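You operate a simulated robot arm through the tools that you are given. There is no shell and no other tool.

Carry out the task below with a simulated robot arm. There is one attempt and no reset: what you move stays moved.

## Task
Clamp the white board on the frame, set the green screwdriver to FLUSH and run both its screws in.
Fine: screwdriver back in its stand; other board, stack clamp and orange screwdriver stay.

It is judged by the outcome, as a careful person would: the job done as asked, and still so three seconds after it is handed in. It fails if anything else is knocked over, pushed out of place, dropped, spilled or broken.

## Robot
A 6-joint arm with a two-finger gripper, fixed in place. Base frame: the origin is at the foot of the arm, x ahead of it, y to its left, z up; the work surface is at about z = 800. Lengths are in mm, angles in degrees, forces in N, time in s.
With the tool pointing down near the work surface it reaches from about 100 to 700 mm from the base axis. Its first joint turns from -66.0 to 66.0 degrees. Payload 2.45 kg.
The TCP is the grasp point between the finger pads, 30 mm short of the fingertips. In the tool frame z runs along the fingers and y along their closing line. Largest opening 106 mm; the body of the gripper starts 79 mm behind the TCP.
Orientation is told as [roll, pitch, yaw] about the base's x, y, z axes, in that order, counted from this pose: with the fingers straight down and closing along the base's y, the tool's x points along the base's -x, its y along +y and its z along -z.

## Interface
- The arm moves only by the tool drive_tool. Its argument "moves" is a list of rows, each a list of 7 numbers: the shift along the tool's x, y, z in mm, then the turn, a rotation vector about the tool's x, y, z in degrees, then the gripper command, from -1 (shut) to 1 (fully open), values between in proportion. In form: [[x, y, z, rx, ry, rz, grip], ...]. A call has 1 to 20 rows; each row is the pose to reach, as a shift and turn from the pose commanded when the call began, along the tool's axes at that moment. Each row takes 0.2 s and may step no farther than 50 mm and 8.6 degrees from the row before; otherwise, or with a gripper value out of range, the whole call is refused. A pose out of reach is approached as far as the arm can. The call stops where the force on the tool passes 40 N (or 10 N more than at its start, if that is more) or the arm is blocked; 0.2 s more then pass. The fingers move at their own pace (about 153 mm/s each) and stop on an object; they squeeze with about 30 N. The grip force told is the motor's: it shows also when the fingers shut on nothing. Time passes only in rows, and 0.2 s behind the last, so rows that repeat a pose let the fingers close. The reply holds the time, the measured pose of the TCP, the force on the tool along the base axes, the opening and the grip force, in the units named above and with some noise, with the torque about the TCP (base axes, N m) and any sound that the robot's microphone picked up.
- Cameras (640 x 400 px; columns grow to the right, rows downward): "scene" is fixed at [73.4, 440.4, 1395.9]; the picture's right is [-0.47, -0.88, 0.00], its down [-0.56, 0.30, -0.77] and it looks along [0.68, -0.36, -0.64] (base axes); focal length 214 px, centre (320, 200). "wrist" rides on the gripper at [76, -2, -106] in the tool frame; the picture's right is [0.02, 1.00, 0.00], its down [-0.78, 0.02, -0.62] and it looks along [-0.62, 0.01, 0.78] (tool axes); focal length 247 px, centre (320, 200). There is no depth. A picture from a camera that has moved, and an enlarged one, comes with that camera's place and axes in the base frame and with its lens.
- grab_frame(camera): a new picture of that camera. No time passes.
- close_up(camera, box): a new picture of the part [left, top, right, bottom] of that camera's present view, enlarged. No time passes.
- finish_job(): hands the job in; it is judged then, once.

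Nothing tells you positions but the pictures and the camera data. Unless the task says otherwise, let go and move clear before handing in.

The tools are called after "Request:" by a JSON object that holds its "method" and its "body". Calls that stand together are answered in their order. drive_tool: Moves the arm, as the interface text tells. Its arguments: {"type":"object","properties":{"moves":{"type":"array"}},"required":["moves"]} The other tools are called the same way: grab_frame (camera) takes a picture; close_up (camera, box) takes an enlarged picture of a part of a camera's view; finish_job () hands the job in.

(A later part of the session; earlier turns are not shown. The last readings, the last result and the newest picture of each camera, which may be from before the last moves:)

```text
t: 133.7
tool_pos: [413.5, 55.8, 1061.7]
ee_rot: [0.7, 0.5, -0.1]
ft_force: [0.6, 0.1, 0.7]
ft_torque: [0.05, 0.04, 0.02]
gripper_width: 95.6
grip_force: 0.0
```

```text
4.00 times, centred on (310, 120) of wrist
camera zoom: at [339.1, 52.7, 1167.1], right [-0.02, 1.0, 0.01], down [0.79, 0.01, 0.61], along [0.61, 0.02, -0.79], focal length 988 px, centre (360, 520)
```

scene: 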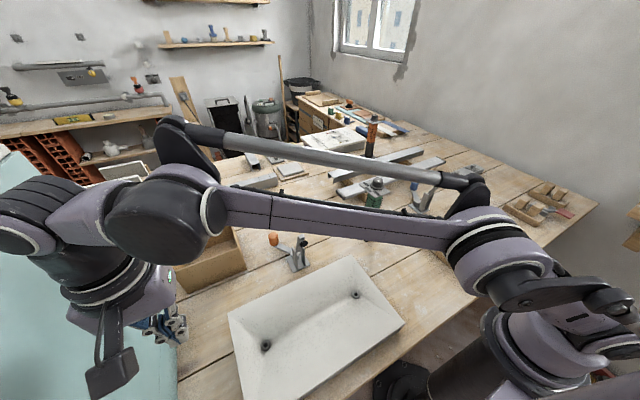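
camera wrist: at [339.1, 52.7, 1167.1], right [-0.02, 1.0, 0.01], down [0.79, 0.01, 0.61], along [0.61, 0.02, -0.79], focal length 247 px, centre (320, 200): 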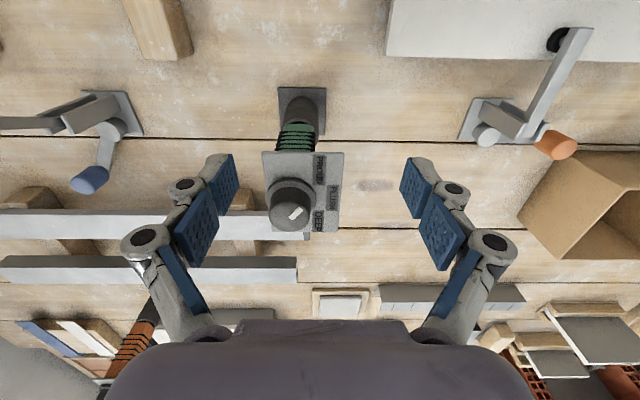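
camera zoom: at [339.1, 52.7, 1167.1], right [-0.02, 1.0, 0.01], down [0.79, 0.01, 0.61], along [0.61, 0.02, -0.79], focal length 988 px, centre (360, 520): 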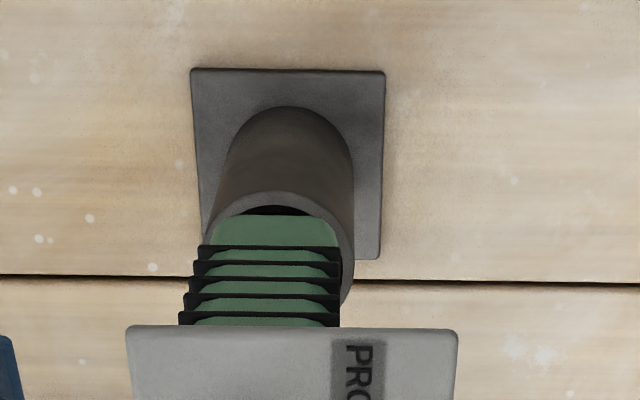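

The dial's pointer is at PROUD; FLUSH lies about 48° clockwise seen from above. I'll position over the knob at about (456,34) with its top at z≈1034.

Request:
{"method": "drive_tool", "body": {"moves": [[0, 0, -45, 0, 0, 0, 0.8], [-20, -10, -50, 0, 0, 0, 0.6], [-42, -21, -50, 0, 0, 0, 0.4], [-42, -21, -50, 0, 0, 0, 0.4]]}}

Request:
{"method": "grab_frame", "body": {"camera": "wrist"}}

Request:
{"method": "close_up", "body": {"camera": "wrist", "box": [240, 60, 400, 180]}}

```text
t: 134.7
tool_pos: [457.3, 37.4, 1111.7]
ee_rot: [0.8, 0.5, -0.1]
ft_force: [-0.4, -0.4, 0.0]
ft_torque: [0.0, -0.03, 0.03]
gripper_width: 74.4
grip_force: 0.0
```

```text
taken
camera wrist: at [383.0, 33.9, 1217.2], right [-0.02, 1.0, 0.01], down [0.79, 0.01, 0.61], along [0.61, 0.02, -0.79], focal length 247 px, centre (320, 200)
```

wrist: 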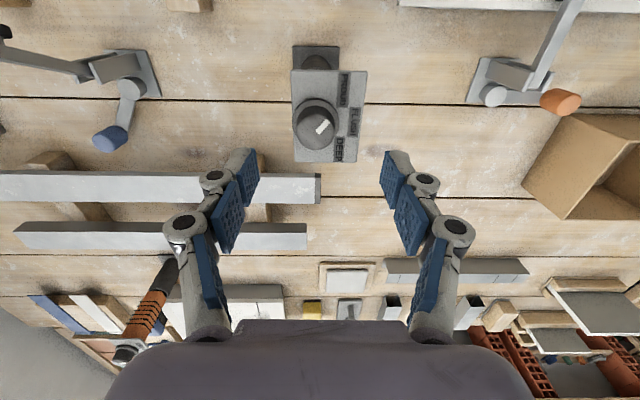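

```text
3.33 times, centred on (320, 120) of wrist
camera zoom: at [383.0, 33.9, 1217.2], right [-0.02, 1.0, 0.01], down [0.79, 0.01, 0.61], along [0.61, 0.02, -0.79], focal length 823 px, centre (320, 467)
```

zoom: 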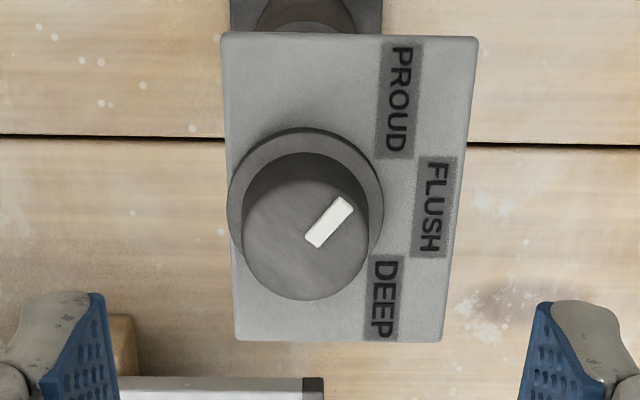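

Request:
{"method": "drive_tool", "body": {"moves": [[-0.5, -2, 20, 0, 0, 0, 0.2], [-1, -3.5, 40, 0, 0, 0, 0.1], [-1, -3.5, 55, 0, 0, 0, 0], [-1, -3.5, 64, 0, 0, 0, 0], [-1, -3.5, 64, 0, 0, 0, 0]]}}

Request:
{"method": "grab_frame", "body": {"camera": "wrist"}}

Request:
{"method": "close_up", "body": {"camera": "scene", "box": [350, 155, 410, 215]}}

```text
t: 135.9
tool_pos: [455.3, 32.6, 1044.5]
ee_rot: [0.8, 0.5, 0.0]
ft_force: [-0.1, -0.9, 0.1]
ft_torque: [-0.03, 0.04, -0.02]
gripper_width: 53.0
grip_force: 0.1
```

```text
taken
camera wrist: at [381.2, 29.9, 1151.9], right [-0.02, 1.0, 0.01], down [0.79, 0.01, 0.61], along [0.61, 0.02, -0.79], focal length 247 px, centre (320, 200)
```

wrist: 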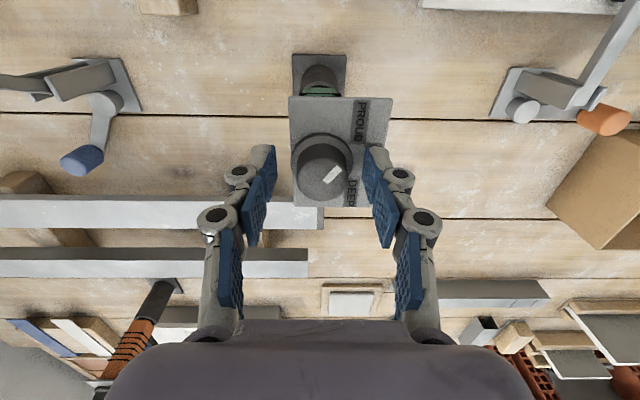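

```text
6.67 times, centred on (380, 185) of scene
camera zoom: at [73.4, 440.4, 1395.9], right [-0.47, -0.88, 0.0], down [-0.56, 0.3, -0.77], along [0.68, -0.36, -0.64], focal length 1430 px, centre (-80, 300)
```

zoom: 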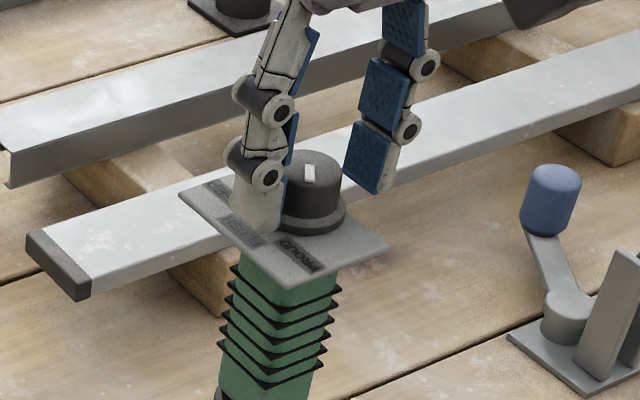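

Request:
{"method": "drive_tool", "body": {"moves": [[2, 0, 0, 0, 0, 0, -0.2], [2, 0, 0, 0, 0, 0, -0.5], [2, 0, 0, 0, 0, 0, -0.6], [2, 0, 0, 0, 0, 0, -0.6]]}}

Request:
{"method": "grab_frame", "body": {"camera": "wrist"}}

```text
t: 136.9
tool_pos: [453.9, 32.9, 1046.8]
ee_rot: [0.6, 0.5, 0.0]
ft_force: [0.6, 1.7, 4.1]
ft_torque: [0.1, -0.13, 0.03]
gripper_width: 30.5
grip_force: 29.6
```

```text
taken
camera wrist: at [379.6, 30.5, 1152.2], right [-0.02, 1.0, 0.01], down [0.79, 0.01, 0.61], along [0.61, 0.02, -0.79], focal length 247 px, centre (320, 200)
```

wrist: 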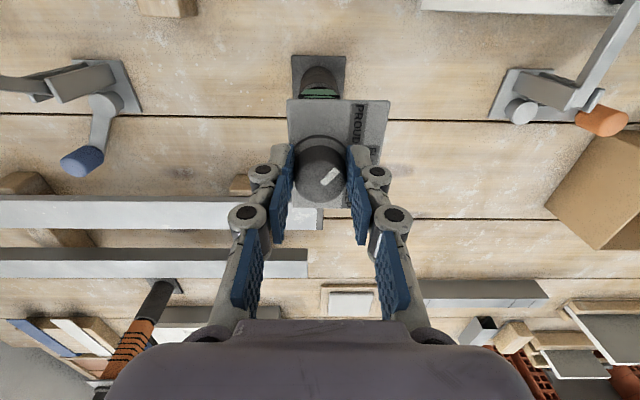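

The knob is gripped. I'll turn it clockwise half-way first and check that the body doesn't turn along.

Request:
{"method": "drive_tool", "body": {"moves": [[0, 0, 0, 0, 0, 6.5, -0.6], [0, 0, 0, 0, 0, 13, -0.6], [0, 0, 0, 0, 0, 19.5, -0.6], [0, 0, 0, 0, 0, 26, -0.6]]}}

Request:
{"method": "grab_frame", "body": {"camera": "wrist"}}

Request:
{"method": "close_up", "body": {"camera": "scene", "box": [350, 155, 410, 215]}}

```text
t: 137.9
tool_pos: [455.1, 35.2, 1045.6]
ee_rot: [0.5, 0.9, -26.1]
ft_force: [-0.8, 10.9, 37.9]
ft_torque: [0.6, 0.11, 0.09]
gripper_width: 31.0
grip_force: 29.5
```

```text
taken
camera wrist: at [387.6, 64.3, 1152.5], right [0.42, 0.91, 0.01], down [0.72, -0.34, 0.61], along [0.56, -0.25, -0.79], focal length 247 px, centre (320, 200)
```

wrist: 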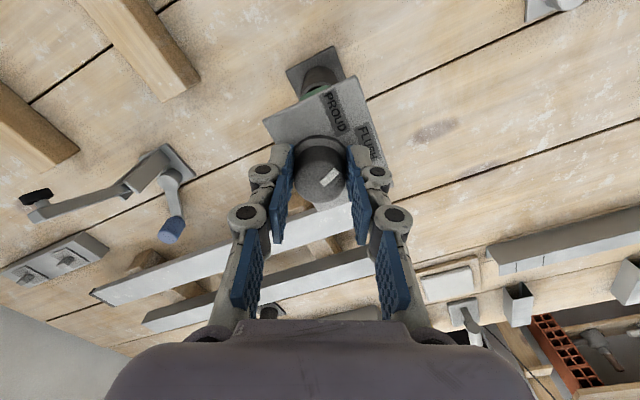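

```text
6.67 times, centred on (380, 185) of scene
camera zoom: at [72.8, 440.7, 1395.9], right [-0.47, -0.88, 0.0], down [-0.56, 0.3, -0.77], along [0.68, -0.36, -0.64], focal length 1430 px, centre (-80, 300)
```

zoom: 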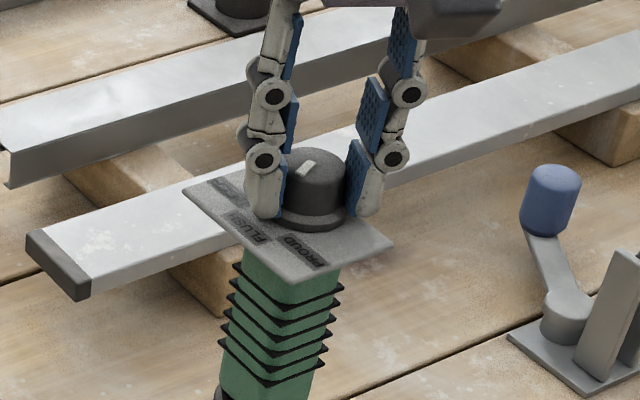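

The knob turns relative to its plate, but I'm pressing down with 38 N. I'll relieve that by raising slightly, then turn the rest.

Request:
{"method": "drive_tool", "body": {"moves": [[0, 0, -1, 0, 0, 0, -0.6], [0, 0, -1.2, 0, 0, 0, -0.6]]}}

Request:
{"method": "drive_tool", "body": {"moves": [[0, 0, 0, 0, 0, 6.5, -0.6], [0, 0, 0, 0, 0, 13, -0.6], [0, 0, 0, 0, 0, 19.5, -0.6], [0, 0, 0, 0, 0, 25, -0.6]]}}

Request:
{"method": "grab_frame", "body": {"camera": "wrist"}}

Request:
{"method": "close_up", "body": {"camera": "scene", "box": [350, 155, 410, 215]}}

```text
t: 138.5
tool_pos: [456.1, 33.9, 1046.2]
ee_rot: [0.4, 0.9, -26.2]
ft_force: [-3.5, 7.2, 12.7]
ft_torque: [0.73, 0.29, 0.03]
gripper_width: 30.9
grip_force: 29.6
```

```text
t: 139.5
tool_pos: [456.4, 33.0, 1048.1]
ee_rot: [0.0, 0.8, -51.2]
ft_force: [1.3, 0.0, -2.9]
ft_torque: [0.05, -0.11, 0.05]
gripper_width: 30.6
grip_force: 30.1
```

```text
taken
camera wrist: at [407.8, 89.7, 1153.5], right [0.77, 0.64, 0.0], down [0.51, -0.61, 0.61], along [0.39, -0.47, -0.79], focal length 247 px, centre (320, 200)
```

wrist: 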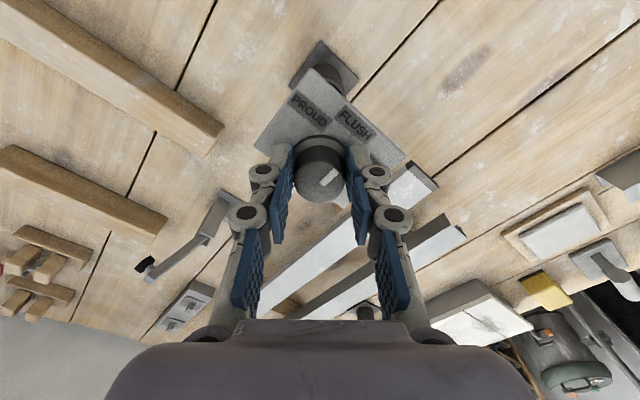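

```text
6.67 times, centred on (380, 185) of scene
camera zoom: at [73.5, 440.4, 1395.9], right [-0.47, -0.88, 0.0], down [-0.56, 0.3, -0.77], along [0.68, -0.36, -0.64], focal length 1430 px, centre (-80, 300)
```

zoom: 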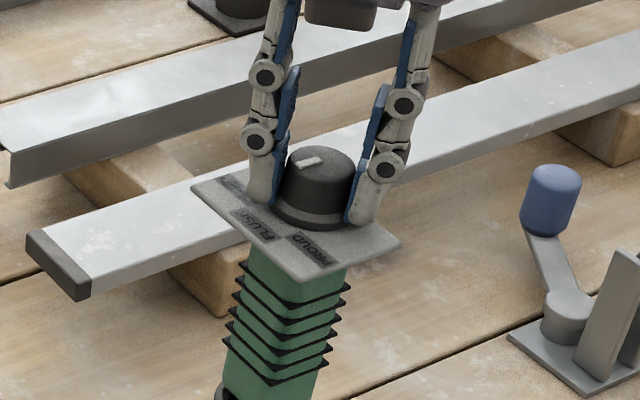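

Request:
{"method": "drive_tool", "body": {"moves": [[0, 0, 0, 0, 0, 0, -0.3], [0, 0, 0, 0, 0, 0, 0.1], [0, 0, 0, 0, 0, 0, 0.1], [0, 0, -40, 0, 0, 0, 0.1], [0, 0, -65, 0, 0, -8, 0.2], [0, 0, -65, 0, 0, -16, 0.4], [0, 0, -65, 0, 0, -24, 0.4], [0, 0, -65, 0, 0, -32, 0.4], [0, 0, -65, 0, 0, -40, 0.4], [0, 0, -65, 0, 0, -48, 0.4], [0, 0, -65, 0, 0, -51, 0.4]]}}

Request:
{"method": "close_up", "body": {"camera": "wrist", "box": [240, 60, 400, 180]}}

Request:
{"method": "close_up", "body": {"camera": "scene", "box": [340, 160, 420, 250]}}

```text
t: 141.9
tool_pos: [455.3, 31.1, 1112.0]
ee_rot: [0.7, 0.5, 0.1]
ft_force: [-0.1, 0.0, 0.2]
ft_torque: [-0.03, 0.02, 0.01]
gripper_width: 74.2
grip_force: 0.0
```

```text
3.33 times, centred on (320, 120) of wrist
camera zoom: at [380.8, 28.7, 1217.6], right [-0.02, 1.0, 0.01], down [0.79, 0.01, 0.61], along [0.61, 0.02, -0.79], focal length 823 px, centre (320, 467)
```

zoom: 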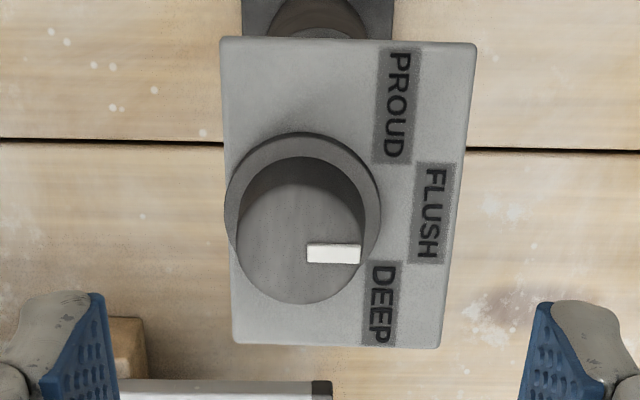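

```text
4.44 times, centred on (380, 205) of scene
camera zoom: at [73.4, 440.4, 1395.9], right [-0.47, -0.88, 0.0], down [-0.56, 0.3, -0.77], along [0.68, -0.36, -0.64], focal length 953 px, centre (53, 178)
```

zoom: 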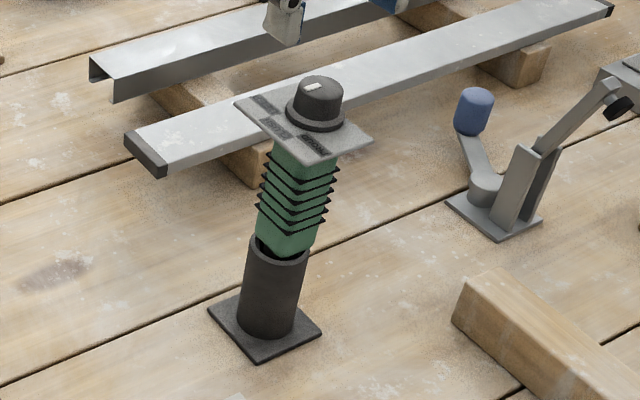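

The pointer is on FLUSH. The plate is wider than the handle, so I can't grip the green handle from straight above. I'll come in tilted 45° from the front, with fingers on both sides of the handle below the plate.

Request:
{"method": "drive_tool", "body": {"moves": [[40, 0, 0, 0, 0, 0, 0.4], [80, 0, 0, 0, 0, 0, 0.4], [115, 0, 0, 0, -4, 0, 0.5], [120, 0, 10, 0, -11, 0, 0.6], [120, 0, 22, 0, -18, 0, 0.6], [115, 0, 35, 0, -25, 0, 0.6], [108, 0, 50, 0, -32, 0, 0.6], [100, 0, 65, 0, -39, 0, 0.6], [92, 0, 80, 0, -45, 0, 0.6]]}}

Request:
{"method": "grab_frame", "body": {"camera": "wrist"}}

Request:
{"method": "grab_frame", "body": {"camera": "scene"}}

```text
t: 143.9
tool_pos: [363.8, 31.5, 1033.2]
ee_rot: [1.0, -44.7, -0.7]
ft_force: [-0.9, 0.2, 0.3]
ft_torque: [0.0, 0.01, -0.01]
gripper_width: 84.8
grip_force: 0.0
```

```text
taken
camera wrist: at [234.8, 28.7, 1054.5], right [-0.01, 1.0, 0.0], down [0.12, 0.0, 0.99], along [0.99, 0.01, -0.12], focal length 247 px, centre (320, 200)
```

wrist: 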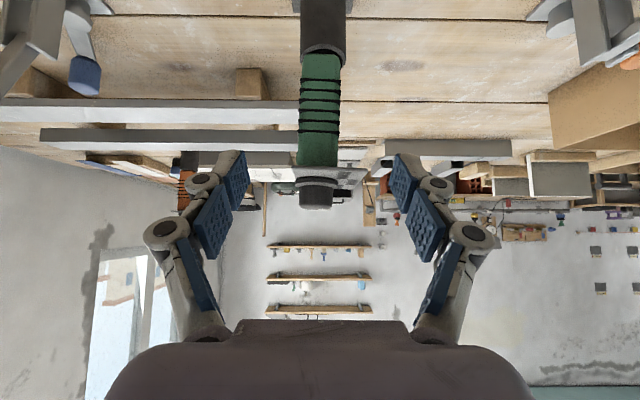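

```text
taken
```

scene: 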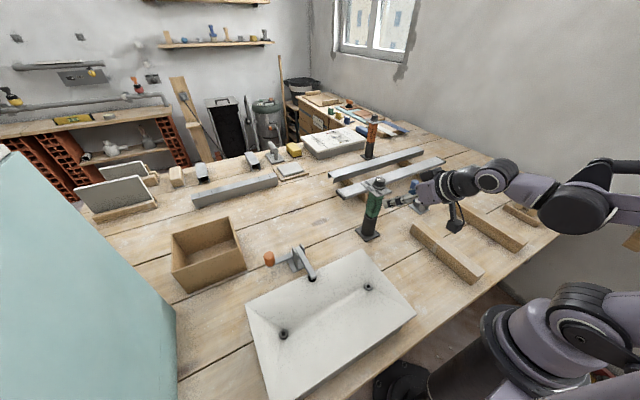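

Request:
{"method": "close_up", "body": {"camera": "wrist", "box": [240, 0, 400, 220]}}

Request:
{"method": "close_up", "body": {"camera": "scene", "box": [340, 160, 500, 250]}}

```text
1.82 times, centred on (320, 110) of wrist
camera zoom: at [234.8, 28.7, 1054.5], right [-0.01, 1.0, 0.0], down [0.12, 0.0, 0.99], along [0.99, 0.01, -0.12], focal length 449 px, centre (320, 364)
```

zoom: 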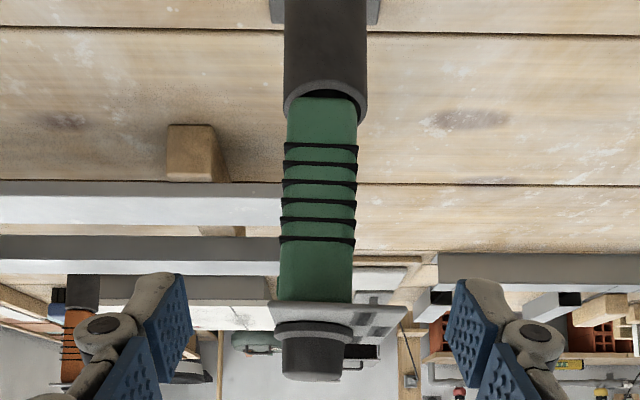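

```text
4.00 times, centred on (420, 205) of scene
camera zoom: at [73.4, 440.4, 1395.9], right [-0.47, -0.88, 0.0], down [-0.56, 0.3, -0.77], along [0.68, -0.36, -0.64], focal length 858 px, centre (-80, 180)
```

zoom: 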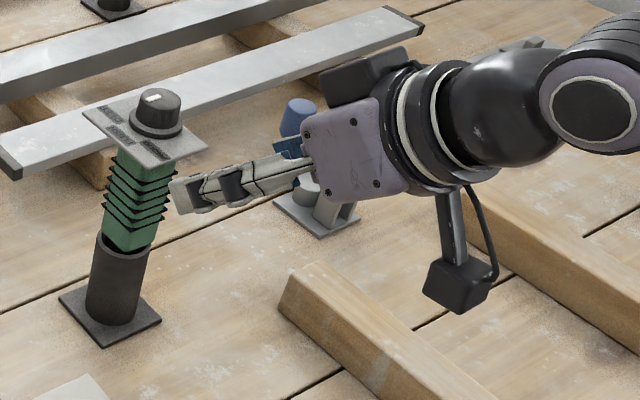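

The handle is centred between the fingers, ribs from z≈923 to 970 and plate bottom at about 1000. I'll slide in along the tool axis.

Request:
{"method": "drive_tool", "body": {"moves": [[4.9, 0, 30, 0, 0, 0, 0.5], [4.9, 0, 60, 0, 0, 0, 0.4], [4.9, 0, 90, 0, 0, 0, 0.3]]}}

Request:
{"method": "grab_frame", "body": {"camera": "wrist"}}

Request:
{"method": "close_up", "body": {"camera": "scene", "box": [340, 160, 440, 250]}}

```text
t: 144.7
tool_pos: [422.6, 32.8, 965.8]
ee_rot: [1.0, -44.5, -0.7]
ft_force: [0.1, -0.6, 0.8]
ft_torque: [0.02, 0.01, -0.03]
gripper_width: 68.7
grip_force: 0.2
```

```text
taken
camera wrist: at [294.7, 29.5, 987.2], right [-0.01, 1.0, 0.0], down [0.12, 0.0, 0.99], along [0.99, 0.01, -0.12], focal length 247 px, centre (320, 200)
```

wrist: 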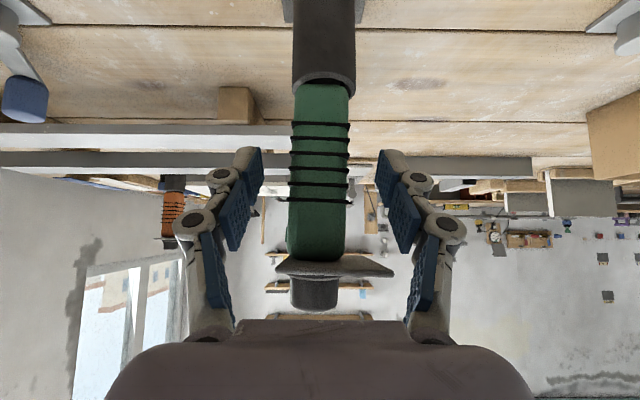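

```text
4.44 times, centred on (390, 205) of scene
camera zoom: at [73.4, 440.4, 1395.9], right [-0.47, -0.88, 0.0], down [-0.56, 0.3, -0.77], along [0.68, -0.36, -0.64], focal length 953 px, centre (9, 178)
```

zoom: 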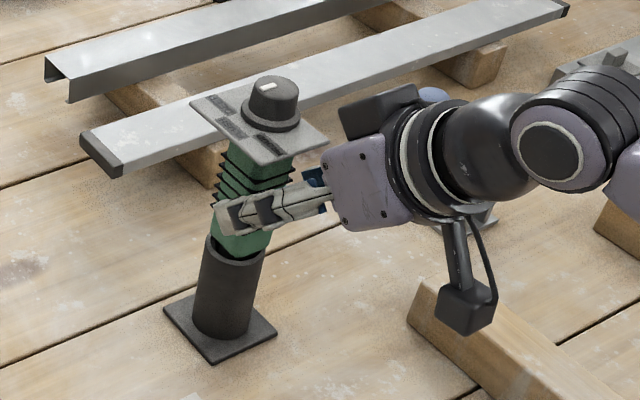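

Request:
{"method": "drive_tool", "body": {"moves": [[0.3, -0.8, 15, 0, 0, 0, 0.2], [0.5, -0.8, 30, 0, 0, 0, 0.1], [0.7, -0.8, 44, 0, 0, 0, 0.1]]}}

Request:
{"method": "grab_frame", "body": {"camera": "wrist"}}

Request:
{"method": "close_up", "body": {"camera": "scene", "box": [340, 160, 440, 250]}}

```text
t: 145.5
tool_pos: [453.1, 35.0, 933.5]
ee_rot: [0.9, -44.5, -0.8]
ft_force: [0.0, 0.2, -0.1]
ft_torque: [0.0, -0.01, 0.05]
gripper_width: 58.4
grip_force: 0.1
```

```text
taken
camera wrist: at [325.1, 32.4, 954.5], right [-0.01, 1.0, 0.0], down [0.12, 0.0, 0.99], along [0.99, 0.01, -0.12], focal length 247 px, centre (320, 200)
```

wrist: 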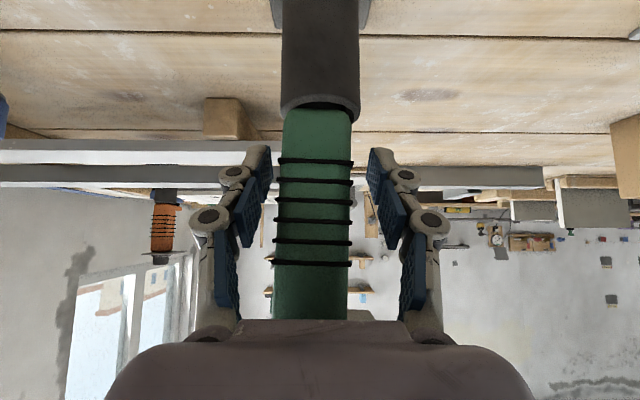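

```text
4.44 times, centred on (390, 205) of scene
camera zoom: at [73.4, 440.4, 1395.9], right [-0.47, -0.88, 0.0], down [-0.56, 0.3, -0.77], along [0.68, -0.36, -0.64], focal length 953 px, centre (9, 178)
```

zoom: 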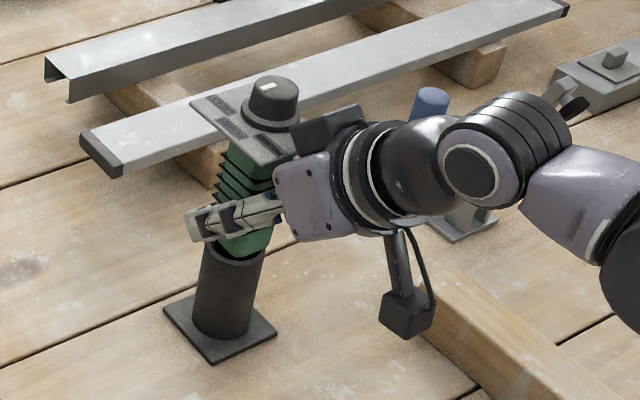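

Request:
{"method": "drive_tool", "body": {"moves": [[0, -2, 0, 0, 0, 0, 0], [0, -3, 0, 0, 0, 0, -0.2], [0, -3, 0, 0, 0, 0, -0.6], [0, -3, 0, 0, 0, 0, -1], [0, -3, 0, 0, 0, 0, -1]]}}

Request:
{"method": "grab_frame", "body": {"camera": "wrist"}}

```text
t: 146.7
tool_pos: [452.9, 32.6, 933.8]
ee_rot: [1.0, -44.5, -0.8]
ft_force: [0.8, 4.0, 1.7]
ft_torque: [0.45, -0.15, -0.05]
gripper_width: 35.5
grip_force: 29.8
```

```text
taken
camera wrist: at [323.9, 29.7, 955.0], right [-0.01, 1.0, 0.0], down [0.12, 0.0, 0.99], along [0.99, 0.01, -0.12], focal length 247 px, centre (320, 200)
```

wrist: 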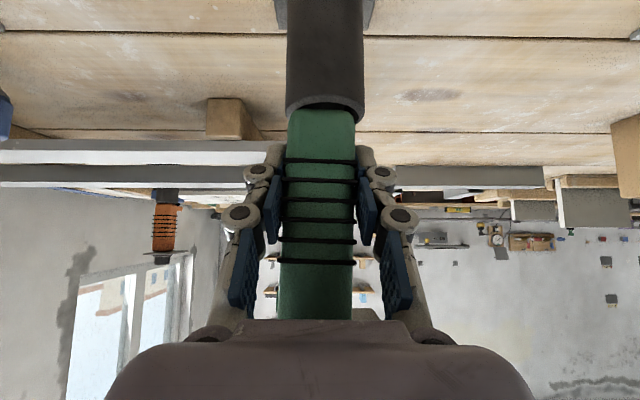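

The handle is gripped. I'll lift it straight up out of the stand.

Request:
{"method": "drive_tool", "body": {"moves": [[-7, 0, -7.1, 0, 0, 0, -1], [-14, 0, -14.3, 0, 0, 0, -1], [-21, 0, -21.4, 0, 0, 0, -1]]}}

Request:
{"method": "close_up", "body": {"camera": "scene", "box": [340, 140, 440, 250]}}

```text
t: 147.5
tool_pos: [453.5, 31.3, 965.0]
ee_rot: [0.9, -44.4, -0.6]
ft_force: [-0.5, -0.3, -3.4]
ft_torque: [0.03, 0.02, 0.0]
gripper_width: 35.5
grip_force: 30.0
```

```text
3.64 times, centred on (390, 195) of scene
camera zoom: at [73.4, 440.4, 1395.9], right [-0.47, -0.88, 0.0], down [-0.56, 0.3, -0.77], along [0.68, -0.36, -0.64], focal length 780 px, centre (66, 218)
```

zoom: 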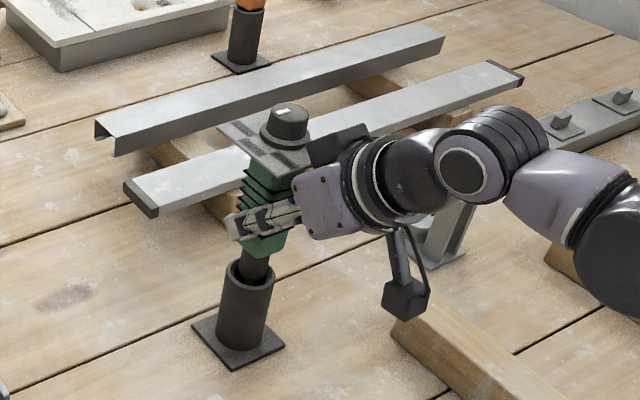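

Request:
{"method": "drive_tool", "body": {"moves": [[-17.5, 0, -17.8, 0, 0, 0, -1], [-35, 0, -35.6, 0, 0, 0, -1], [-52.6, 0, -53.5, 0, 0, 0, -1], [-70, 0, -71.3, 0, 0, 0, -1], [-84, 0, -85.6, 0, 0, 0, -1]]}}

Request:
{"method": "close_up", "body": {"camera": "scene", "box": [340, 110, 460, 250]}}

Request:
{"method": "grab_frame", "body": {"camera": "wrist"}}

```text
t: 148.7
tool_pos: [454.9, 30.7, 1082.9]
ee_rot: [1.0, -44.5, -0.9]
ft_force: [-0.2, -0.1, -2.7]
ft_torque: [0.04, 0.03, 0.03]
gripper_width: 35.3
grip_force: 30.1
```

```text
2.86 times, centred on (400, 180) of scene
camera zoom: at [73.4, 440.4, 1395.9], right [-0.47, -0.88, 0.0], down [-0.56, 0.3, -0.77], along [0.68, -0.36, -0.64], focal length 613 px, centre (91, 257)
```

zoom: 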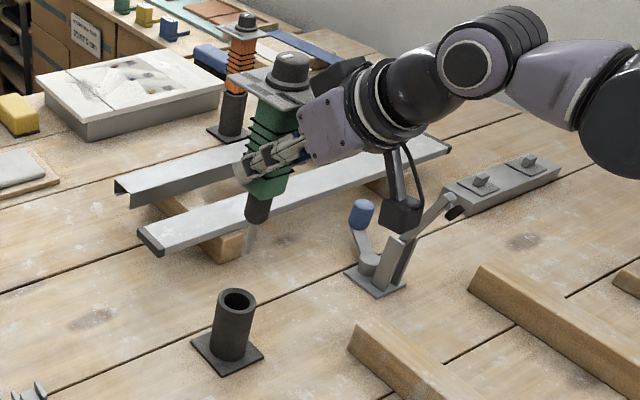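

```text
taken
camera wrist: at [325.9, 27.6, 1105.1], right [-0.01, 1.0, 0.0], down [0.12, 0.0, 0.99], along [0.99, 0.01, -0.12], focal length 247 px, centre (320, 200)
```

wrist: 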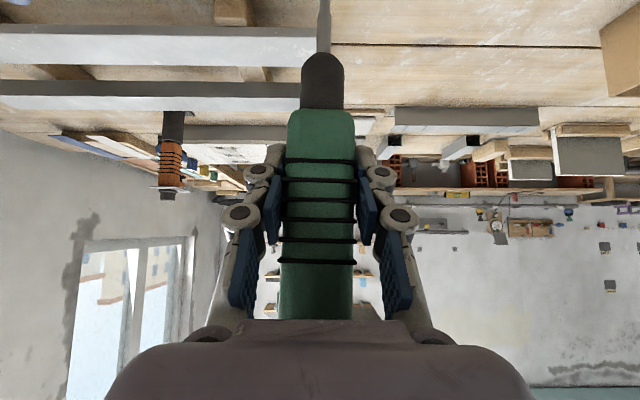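

The screwdriver is out of its stand with the bit visible. I'll carry it over the -y screw, swinging the tool to yaw ~50° for reach.

Request:
{"method": "drive_tool", "body": {"moves": [[18.2, 22.4, -17.9, -5, 0, -5.1, -1], [36.5, 44.9, -35.8, -10, 0, -10.2, -1], [54.7, 67.3, -53.7, -15, 0, -15.3, -1], [72.9, 89.7, -71.6, -20, 0, -20.4, -1], [91.1, 112.1, -89.5, -25, 0, -25.5, -1], [109.4, 134.6, -107.4, -30, 0, -30.6, -1], [127.6, 157, -125.3, -35, 0, -35.7, -1]]}}

Request:
{"method": "grab_frame", "body": {"camera": "wrist"}}

Request:
{"method": "grab_frame", "body": {"camera": "scene"}}

```text
t: 150.3
tool_pos: [272.3, 184.5, 1085.0]
ee_rot: [0.6, -45.0, 49.7]
ft_force: [0.2, -1.0, -3.0]
ft_torque: [0.01, 0.01, 0.02]
gripper_width: 35.3
grip_force: 29.5
```

```text
taken
camera wrist: at [191.1, 83.4, 1105.4], right [-0.78, 0.63, -0.01], down [0.07, 0.09, 0.99], along [0.63, 0.77, -0.11], focal length 247 px, centre (320, 200)
```

wrist: 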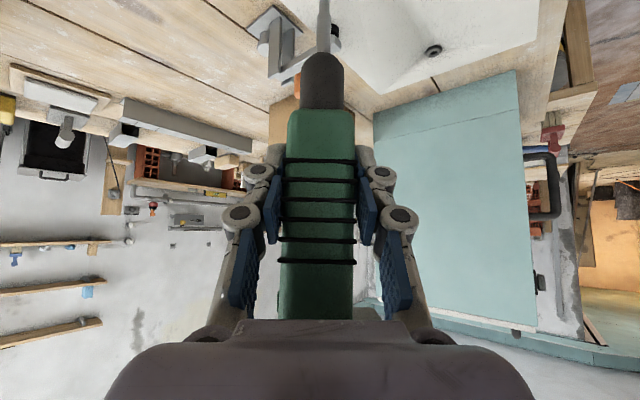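

```text
taken
```

scene: 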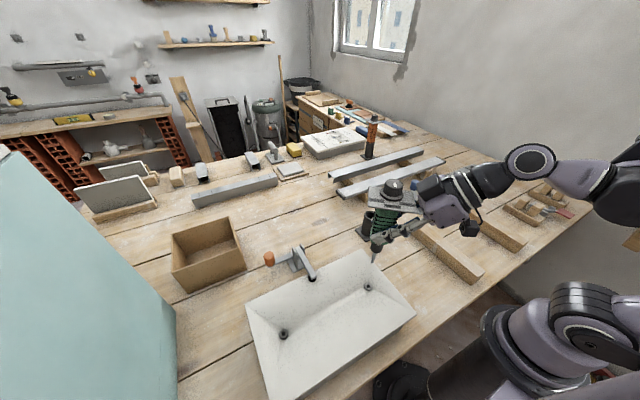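

Request:
{"method": "close_up", "body": {"camera": "wrist", "box": [160, 0, 480, 20]}}

Request:
{"method": "close_up", "body": {"camera": "scene", "box": [330, 220, 430, 310]}}

```text
2.00 times, centred on (320, 10) of wrist
camera zoom: at [191.1, 83.4, 1105.4], right [-0.78, 0.63, -0.01], down [0.07, 0.09, 0.99], along [0.63, 0.77, -0.11], focal length 494 px, centre (320, 580)
```

zoom: 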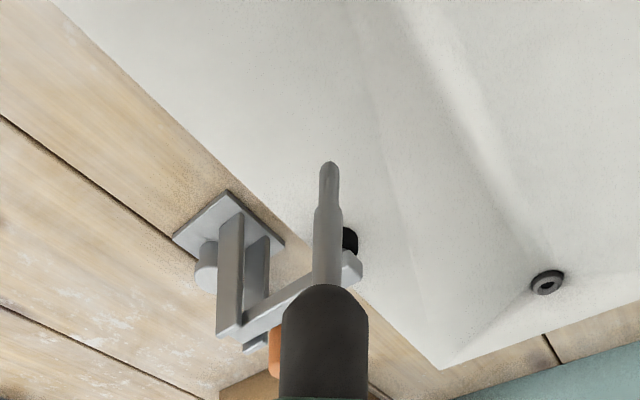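

```text
4.44 times, centred on (380, 265) of scene
camera zoom: at [73.4, 440.4, 1395.9], right [-0.47, -0.88, 0.0], down [-0.56, 0.3, -0.77], along [0.68, -0.36, -0.64], focal length 953 px, centre (53, -89)
```

zoom: 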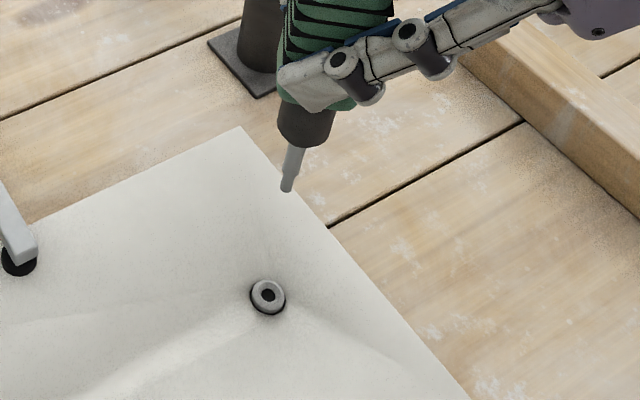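

The extended views show both bit tip and screw. I'll shift about 5 mm and lower to ~25 mm above the screw, then re-check alignment.

Request:
{"method": "drive_tool", "body": {"moves": [[12.9, 1, 11.9, 0, 0, 0, -1], [25.8, 2, 23.8, 0, 0, 0, -1], [38.7, 3, 35.6, 0, 0, 0, -1], [51.5, 4.1, 47.5, 0, 0, 0, -1]]}}

Request:
{"method": "close_up", "body": {"camera": "wrist", "box": [240, 0, 400, 40]}}

Request:
{"method": "close_up", "body": {"camera": "scene", "box": [340, 250, 400, 300]}}

```text
t: 151.3
tool_pos: [267.6, 188.7, 1014.2]
ee_rot: [0.6, -44.9, 49.5]
ft_force: [0.2, -0.4, -4.1]
ft_torque: [0.0, 0.03, -0.01]
gripper_width: 35.3
grip_force: 29.5
```

```text
4.00 times, centred on (320, 20) of wrist
camera zoom: at [187.5, 88.0, 1034.9], right [-0.77, 0.63, -0.01], down [0.07, 0.09, 0.99], along [0.63, 0.77, -0.11], focal length 988 px, centre (320, 920)
```

zoom: 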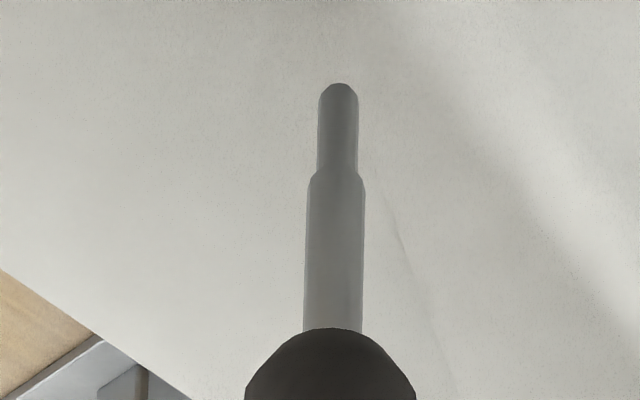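

```text
8.00 times, centred on (370, 275) of scene
camera zoom: at [73.4, 440.4, 1395.9], right [-0.47, -0.88, 0.0], down [-0.56, 0.3, -0.77], along [0.68, -0.36, -0.64], focal length 1716 px, centre (-80, -400)
```

zoom: 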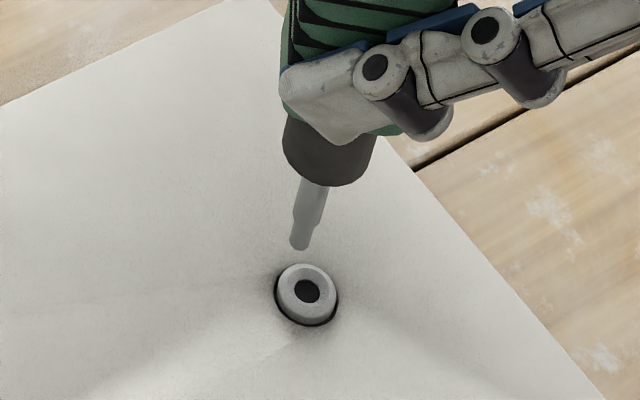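

Request:
{"method": "close_up", "body": {"camera": "wrist", "box": [180, 0, 460, 10]}}

```text
2.29 times, centred on (320, 5) of wrist
camera zoom: at [187.5, 88.0, 1034.9], right [-0.77, 0.63, -0.01], down [0.07, 0.09, 0.99], along [0.63, 0.77, -0.11], focal length 564 px, centre (320, 646)
```

zoom: 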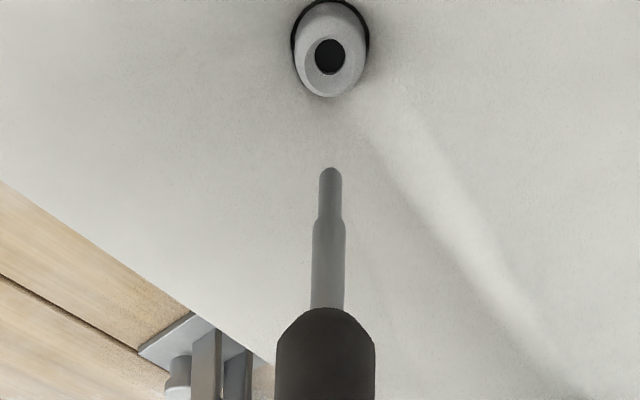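

Request:
{"method": "drive_tool", "body": {"moves": [[5, 0, 1.5, 0, 0, 0, -1], [10, 0, 3.3, 0, 0, 0, -1], [14.7, 0, 5.1, 0, 0, 0, -1]]}}

Request:
{"method": "close_up", "body": {"camera": "wrist", "box": [180, 0, 460, 10]}}

Request:
{"method": "close_up", "body": {"camera": "scene", "box": [340, 250, 400, 300]}}

```text
t: 152.1
tool_pos: [264.7, 181.8, 1001.8]
ee_rot: [0.5, -45.0, 49.5]
ft_force: [0.2, 0.1, -2.0]
ft_torque: [-0.01, 0.02, 0.02]
gripper_width: 35.5
grip_force: 30.2
```

```text
2.29 times, centred on (320, 5) of wrist
camera zoom: at [183.6, 81.0, 1021.0], right [-0.78, 0.63, -0.01], down [0.07, 0.09, 0.99], along [0.63, 0.77, -0.11], focal length 564 px, centre (320, 646)
```

zoom: 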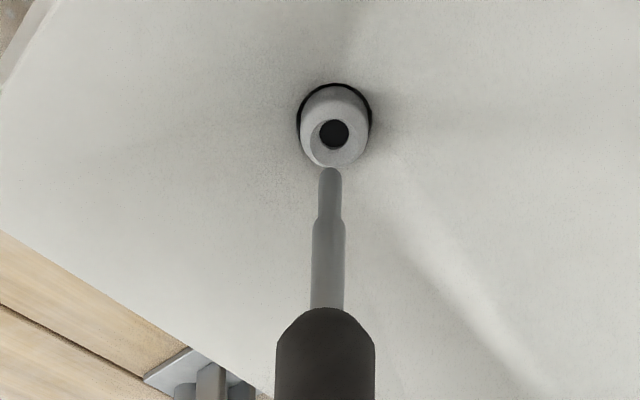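

```text
8.00 times, centred on (370, 275) of scene
camera zoom: at [73.4, 440.4, 1395.9], right [-0.47, -0.88, 0.0], down [-0.56, 0.3, -0.77], along [0.68, -0.36, -0.64], focal length 1716 px, centre (-80, -400)
```

zoom: 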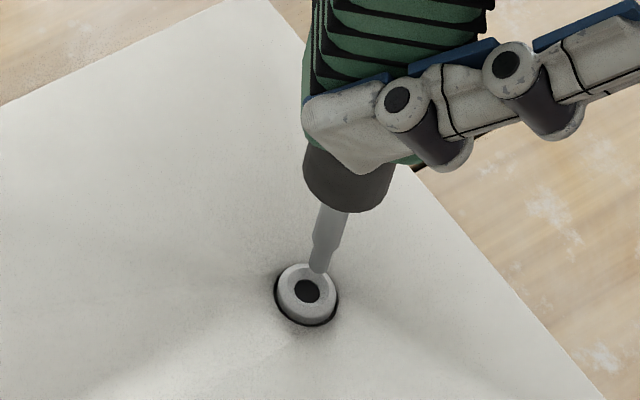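

Request:
{"method": "drive_tool", "body": {"moves": [[1.6, 0.6, 2.6, 0, 0, 0, -1], [3.2, 1.15, 5.3, 0, 0, 0, -1]]}}

Request:
{"method": "close_up", "body": {"camera": "wrist", "box": [240, 0, 400, 40]}}

Request:
{"method": "close_up", "body": {"camera": "scene", "box": [350, 265, 390, 300]}}

```text
t: 152.7
tool_pos: [265.7, 185.1, 993.8]
ee_rot: [0.6, -45.0, 49.6]
ft_force: [0.3, -0.6, -2.6]
ft_torque: [-0.06, -0.02, 0.0]
gripper_width: 35.7
grip_force: 29.9
```

```text
4.00 times, centred on (320, 20) of wrist
camera zoom: at [183.7, 83.4, 1014.8], right [-0.78, 0.63, -0.01], down [0.07, 0.09, 0.99], along [0.63, 0.77, -0.11], focal length 988 px, centre (320, 920)
```

zoom: 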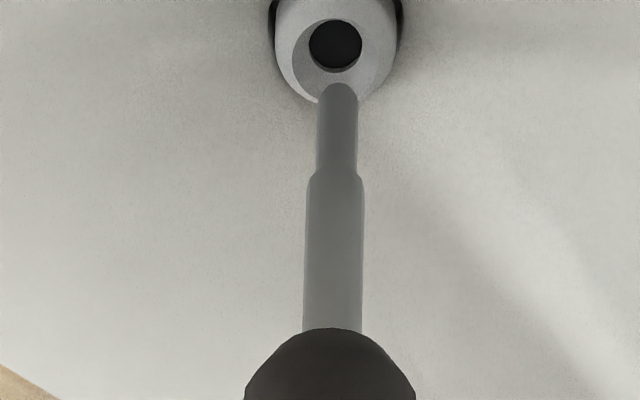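

```text
11.43 times, centred on (370, 282) of scene
camera zoom: at [73.4, 440.4, 1395.9], right [-0.47, -0.88, 0.0], down [-0.56, 0.3, -0.77], along [0.68, -0.36, -0.64], focal length 2451 px, centre (-251, -743)
```

zoom: 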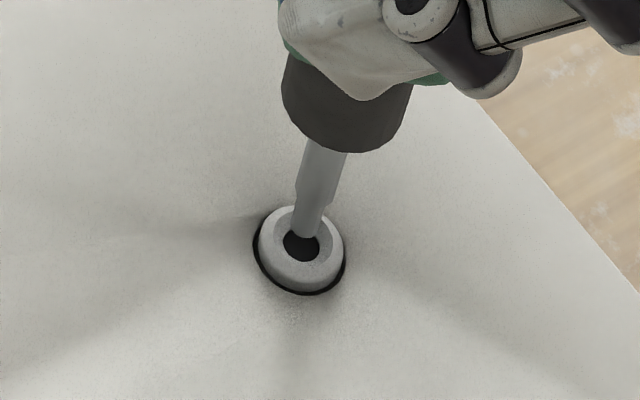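

Bit and socket line up to within about half a millimetre, with roughly 6 mm to go. I'll lower slowly and watch force and sound.

Request:
{"method": "drive_tool", "body": {"moves": [[1.4, 0, 1.4, 0, 0, 0, -1], [2.8, 0, 2.8, 0, 0, 0, -1], [4.2, 0, 4.2, 0, 0, 0, -1]]}}

Request:
{"method": "drive_tool", "body": {"moves": [[0.7, 0, 0.7, 0, 0, 0, -1], [1.4, 0, 1.4, 0, 0, 0, -1]]}}

Request:
{"method": "close_up", "body": {"camera": "scene", "box": [350, 265, 390, 300]}}

```text
t: 153.5
tool_pos: [264.1, 184.3, 990.2]
ee_rot: [0.5, -44.9, 49.5]
ft_force: [-0.5, 0.5, -3.3]
ft_torque: [-0.05, -0.02, 0.0]
gripper_width: 35.9
grip_force: 29.6
```

```text
t: 154.1
tool_pos: [264.4, 184.0, 988.7]
ee_rot: [0.6, -45.0, 49.5]
ft_force: [-0.7, -0.1, -3.3]
ft_torque: [-0.03, 0.0, 0.01]
gripper_width: 35.5
grip_force: 29.9
```

```text
11.43 times, centred on (370, 282) of scene
camera zoom: at [73.4, 440.4, 1395.9], right [-0.47, -0.88, 0.0], down [-0.56, 0.3, -0.77], along [0.68, -0.36, -0.64], focal length 2451 px, centre (-251, -743)
```

zoom: 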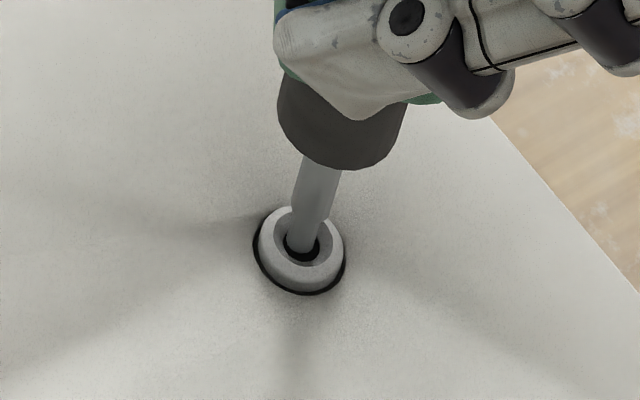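

Request:
{"method": "drive_tool", "body": {"moves": [[0.7, 0, 0.7, 0, 0, 0, -1], [1.4, 0, 1.4, 0, 0, 0, -1]]}}

Request:
{"method": "drive_tool", "body": {"moves": [[0.7, 0, 0.7, 0, 0, 0, -1], [1.4, 0, 1.4, 0, 0, 0, -1]]}}

Request:
{"method": "close_up", "body": {"camera": "scene", "box": [350, 265, 390, 300]}}

```text
t: 154.7
tool_pos: [266.1, 183.4, 986.5]
ee_rot: [0.7, -45.0, 49.4]
ft_force: [0.6, 0.8, -1.6]
ft_torque: [0.05, -0.02, 0.0]
gripper_width: 35.6
grip_force: 29.5
```

```text
t: 155.3
tool_pos: [264.3, 182.2, 982.9]
ee_rot: [0.6, -45.0, 49.5]
ft_force: [-0.2, 0.1, -1.3]
ft_torque: [0.16, -0.17, 0.0]
gripper_width: 35.7
grip_force: 30.6
```

```text
11.43 times, centred on (370, 282) of scene
camera zoom: at [73.4, 440.4, 1395.9], right [-0.47, -0.88, 0.0], down [-0.56, 0.3, -0.77], along [0.68, -0.36, -0.64], focal length 2451 px, centre (-251, -743)
```

zoom: 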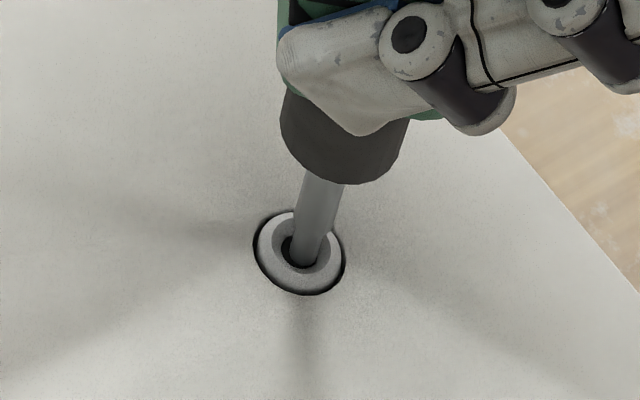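

Request:
{"method": "drive_tool", "body": {"moves": [[0.7, 0, 0.7, 0, 0, 0, -1], [1.4, 0, 1.4, 0, 0, 0, -1]]}}

Request:
{"method": "close_up", "body": {"camera": "scene", "box": [350, 265, 390, 300]}}

Request:
{"method": "close_up", "body": {"camera": "wrist", "box": [240, 0, 400, 40]}}

```text
t: 155.9
tool_pos: [265.4, 183.1, 982.6]
ee_rot: [0.6, -44.9, 49.5]
ft_force: [0.1, -0.4, -2.8]
ft_torque: [-0.04, -0.03, 0.02]
gripper_width: 35.5
grip_force: 29.6
```

```text
11.43 times, centred on (370, 282) of scene
camera zoom: at [73.4, 440.4, 1395.9], right [-0.47, -0.88, 0.0], down [-0.56, 0.3, -0.77], along [0.68, -0.36, -0.64], focal length 2451 px, centre (-251, -743)
```

zoom: 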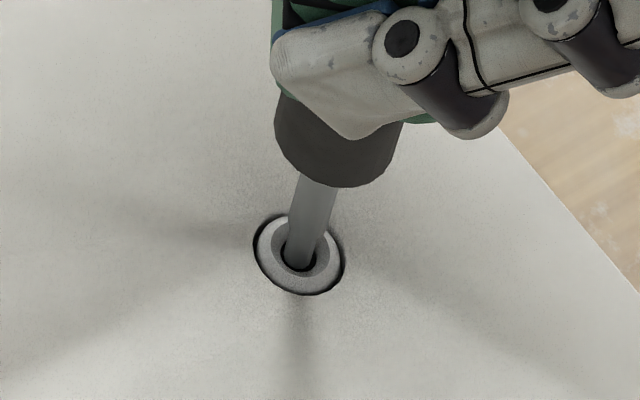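

```text
4.00 times, centred on (320, 20) of wrist
camera zoom: at [183.5, 83.2, 1001.1], right [-0.78, 0.63, -0.01], down [0.07, 0.09, 0.99], along [0.63, 0.77, -0.11], focal length 988 px, centre (320, 920)
```

zoom: 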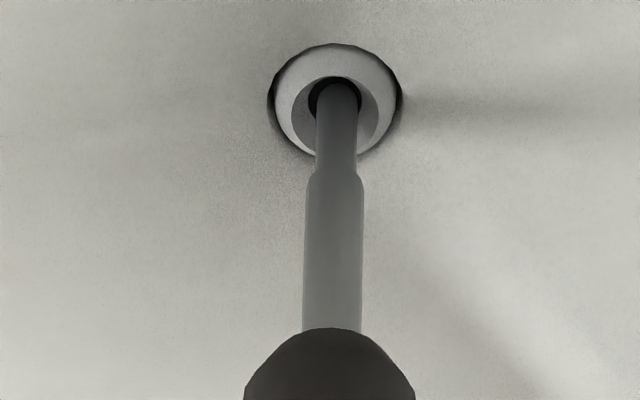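

Request:
{"method": "drive_tool", "body": {"moves": [[0.5, 0, 0.5, 0, 0, 0, -1], [1, 0, 1, 0, 0, 0, -1]]}}

Request:
{"method": "close_up", "body": {"camera": "scene", "box": [350, 265, 390, 300]}}

Request:
{"method": "close_up", "body": {"camera": "wrist", "box": [240, 0, 400, 40]}}

```text
t: 156.5
tool_pos: [265.1, 184.6, 979.9]
ee_rot: [0.6, -45.0, 49.6]
ft_force: [1.1, -0.8, 1.1]
ft_torque: [-0.07, -0.1, -0.04]
gripper_width: 35.5
grip_force: 30.0
```

```text
11.43 times, centred on (370, 282) of scene
camera zoom: at [73.4, 440.4, 1395.9], right [-0.47, -0.88, 0.0], down [-0.56, 0.3, -0.77], along [0.68, -0.36, -0.64], focal length 2451 px, centre (-251, -743)
```

zoom: 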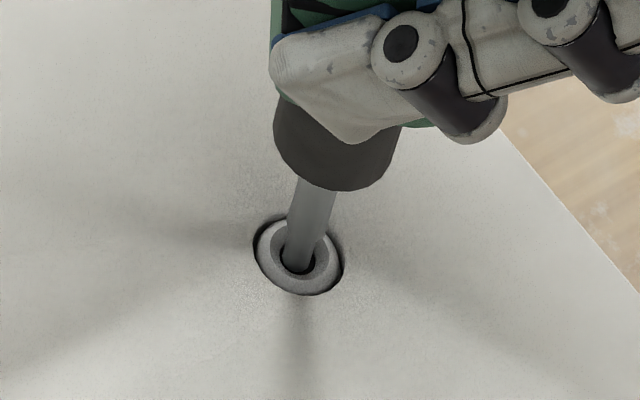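

```text
4.00 times, centred on (320, 20) of wrist
camera zoom: at [183.3, 83.3, 999.6], right [-0.78, 0.63, -0.01], down [0.07, 0.09, 0.99], along [0.63, 0.77, -0.11], focal length 988 px, centre (320, 920)
```

zoom: 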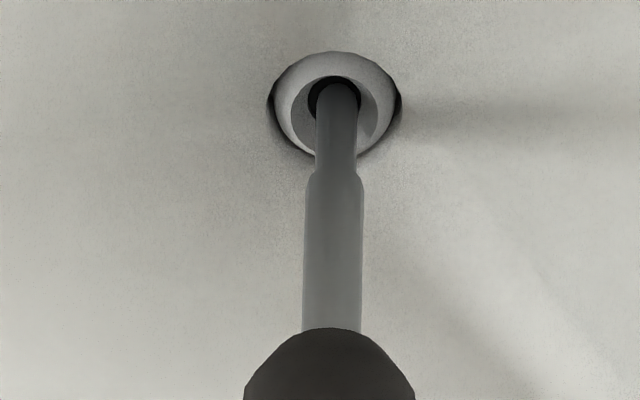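

Request:
{"method": "drive_tool", "body": {"moves": [[0.4, 0, 0.4, 0, 0, 0, -1], [0.7, 0, 0.7, 0, 0, 0, -1], [0.7, 0, 0.7, 0, 0, 0, -1]]}}

Request:
{"method": "close_up", "body": {"camera": "scene", "box": [360, 275, 380, 292]}}

Request:
{"method": "close_up", "body": {"camera": "wrist", "box": [280, 0, 360, 20]}}

```text
t: 157.3
tool_pos: [264.9, 184.3, 980.6]
ee_rot: [0.6, -45.1, 49.6]
ft_force: [-0.9, -0.7, 18.4]
ft_torque: [-0.07, 0.14, 0.02]
gripper_width: 35.4
grip_force: 29.9
```

```text
16.00 times, centred on (370, 284) of scene
camera zoom: at [73.2, 440.3, 1396.0], right [-0.47, -0.88, 0.0], down [-0.56, 0.3, -0.77], along [0.68, -0.36, -0.64], focal length 3432 px, centre (-480, -1136)
```

zoom: 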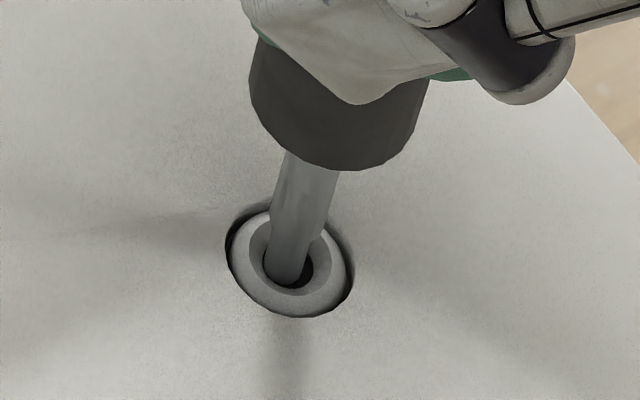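

```text
8.00 times, centred on (320, 10) of wrist
camera zoom: at [183.9, 83.8, 999.1], right [-0.77, 0.63, -0.01], down [0.06, 0.09, 0.99], along [0.63, 0.77, -0.11], focal length 1976 px, centre (320, 1720)
```

zoom: 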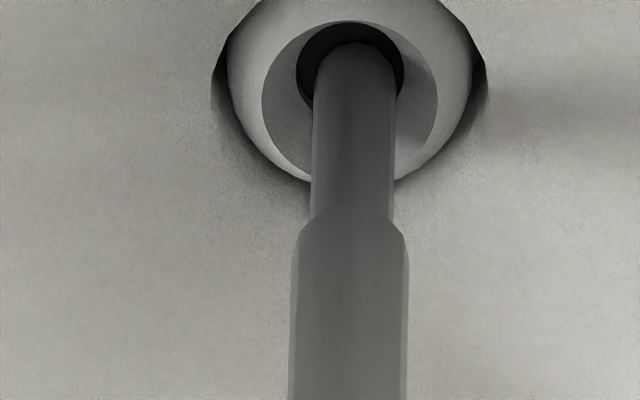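

Request:
{"method": "drive_tool", "body": {"moves": [[0.2, 0, 0.2, 0, 0, 0, -1], [0.35, 0, 0.35, 0, 0, 0, -1], [0.35, 0, 0.35, 0, 0, 0, -1], [0.35, 0, 0.35, 0, 0, 0, -1], [0.35, 0, 0.35, 0, 0, 0, -1]]}}

Request:
{"method": "close_up", "body": {"camera": "wrist", "box": [240, 0, 400, 20]}}

```text
t: 158.5
tool_pos: [265.9, 182.8, 979.7]
ee_rot: [0.6, -45.2, 49.6]
ft_force: [2.9, 5.0, 13.3]
ft_torque: [0.69, -0.33, 0.0]
gripper_width: 35.5
grip_force: 29.9
```

```text
4.00 times, centred on (320, 10) of wrist
camera zoom: at [184.1, 83.8, 999.0], right [-0.77, 0.63, -0.01], down [0.07, 0.09, 0.99], along [0.63, 0.77, -0.11], focal length 988 px, centre (320, 960)
```

zoom: 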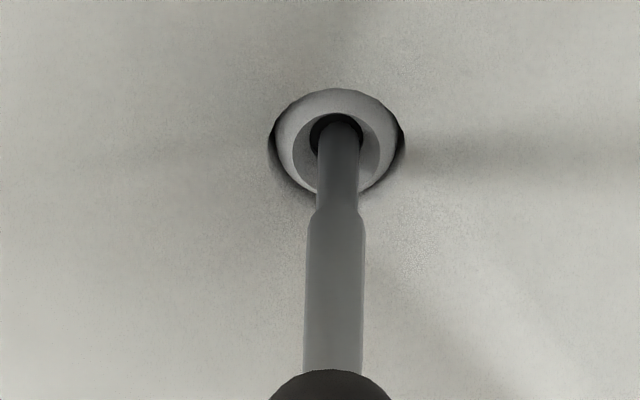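

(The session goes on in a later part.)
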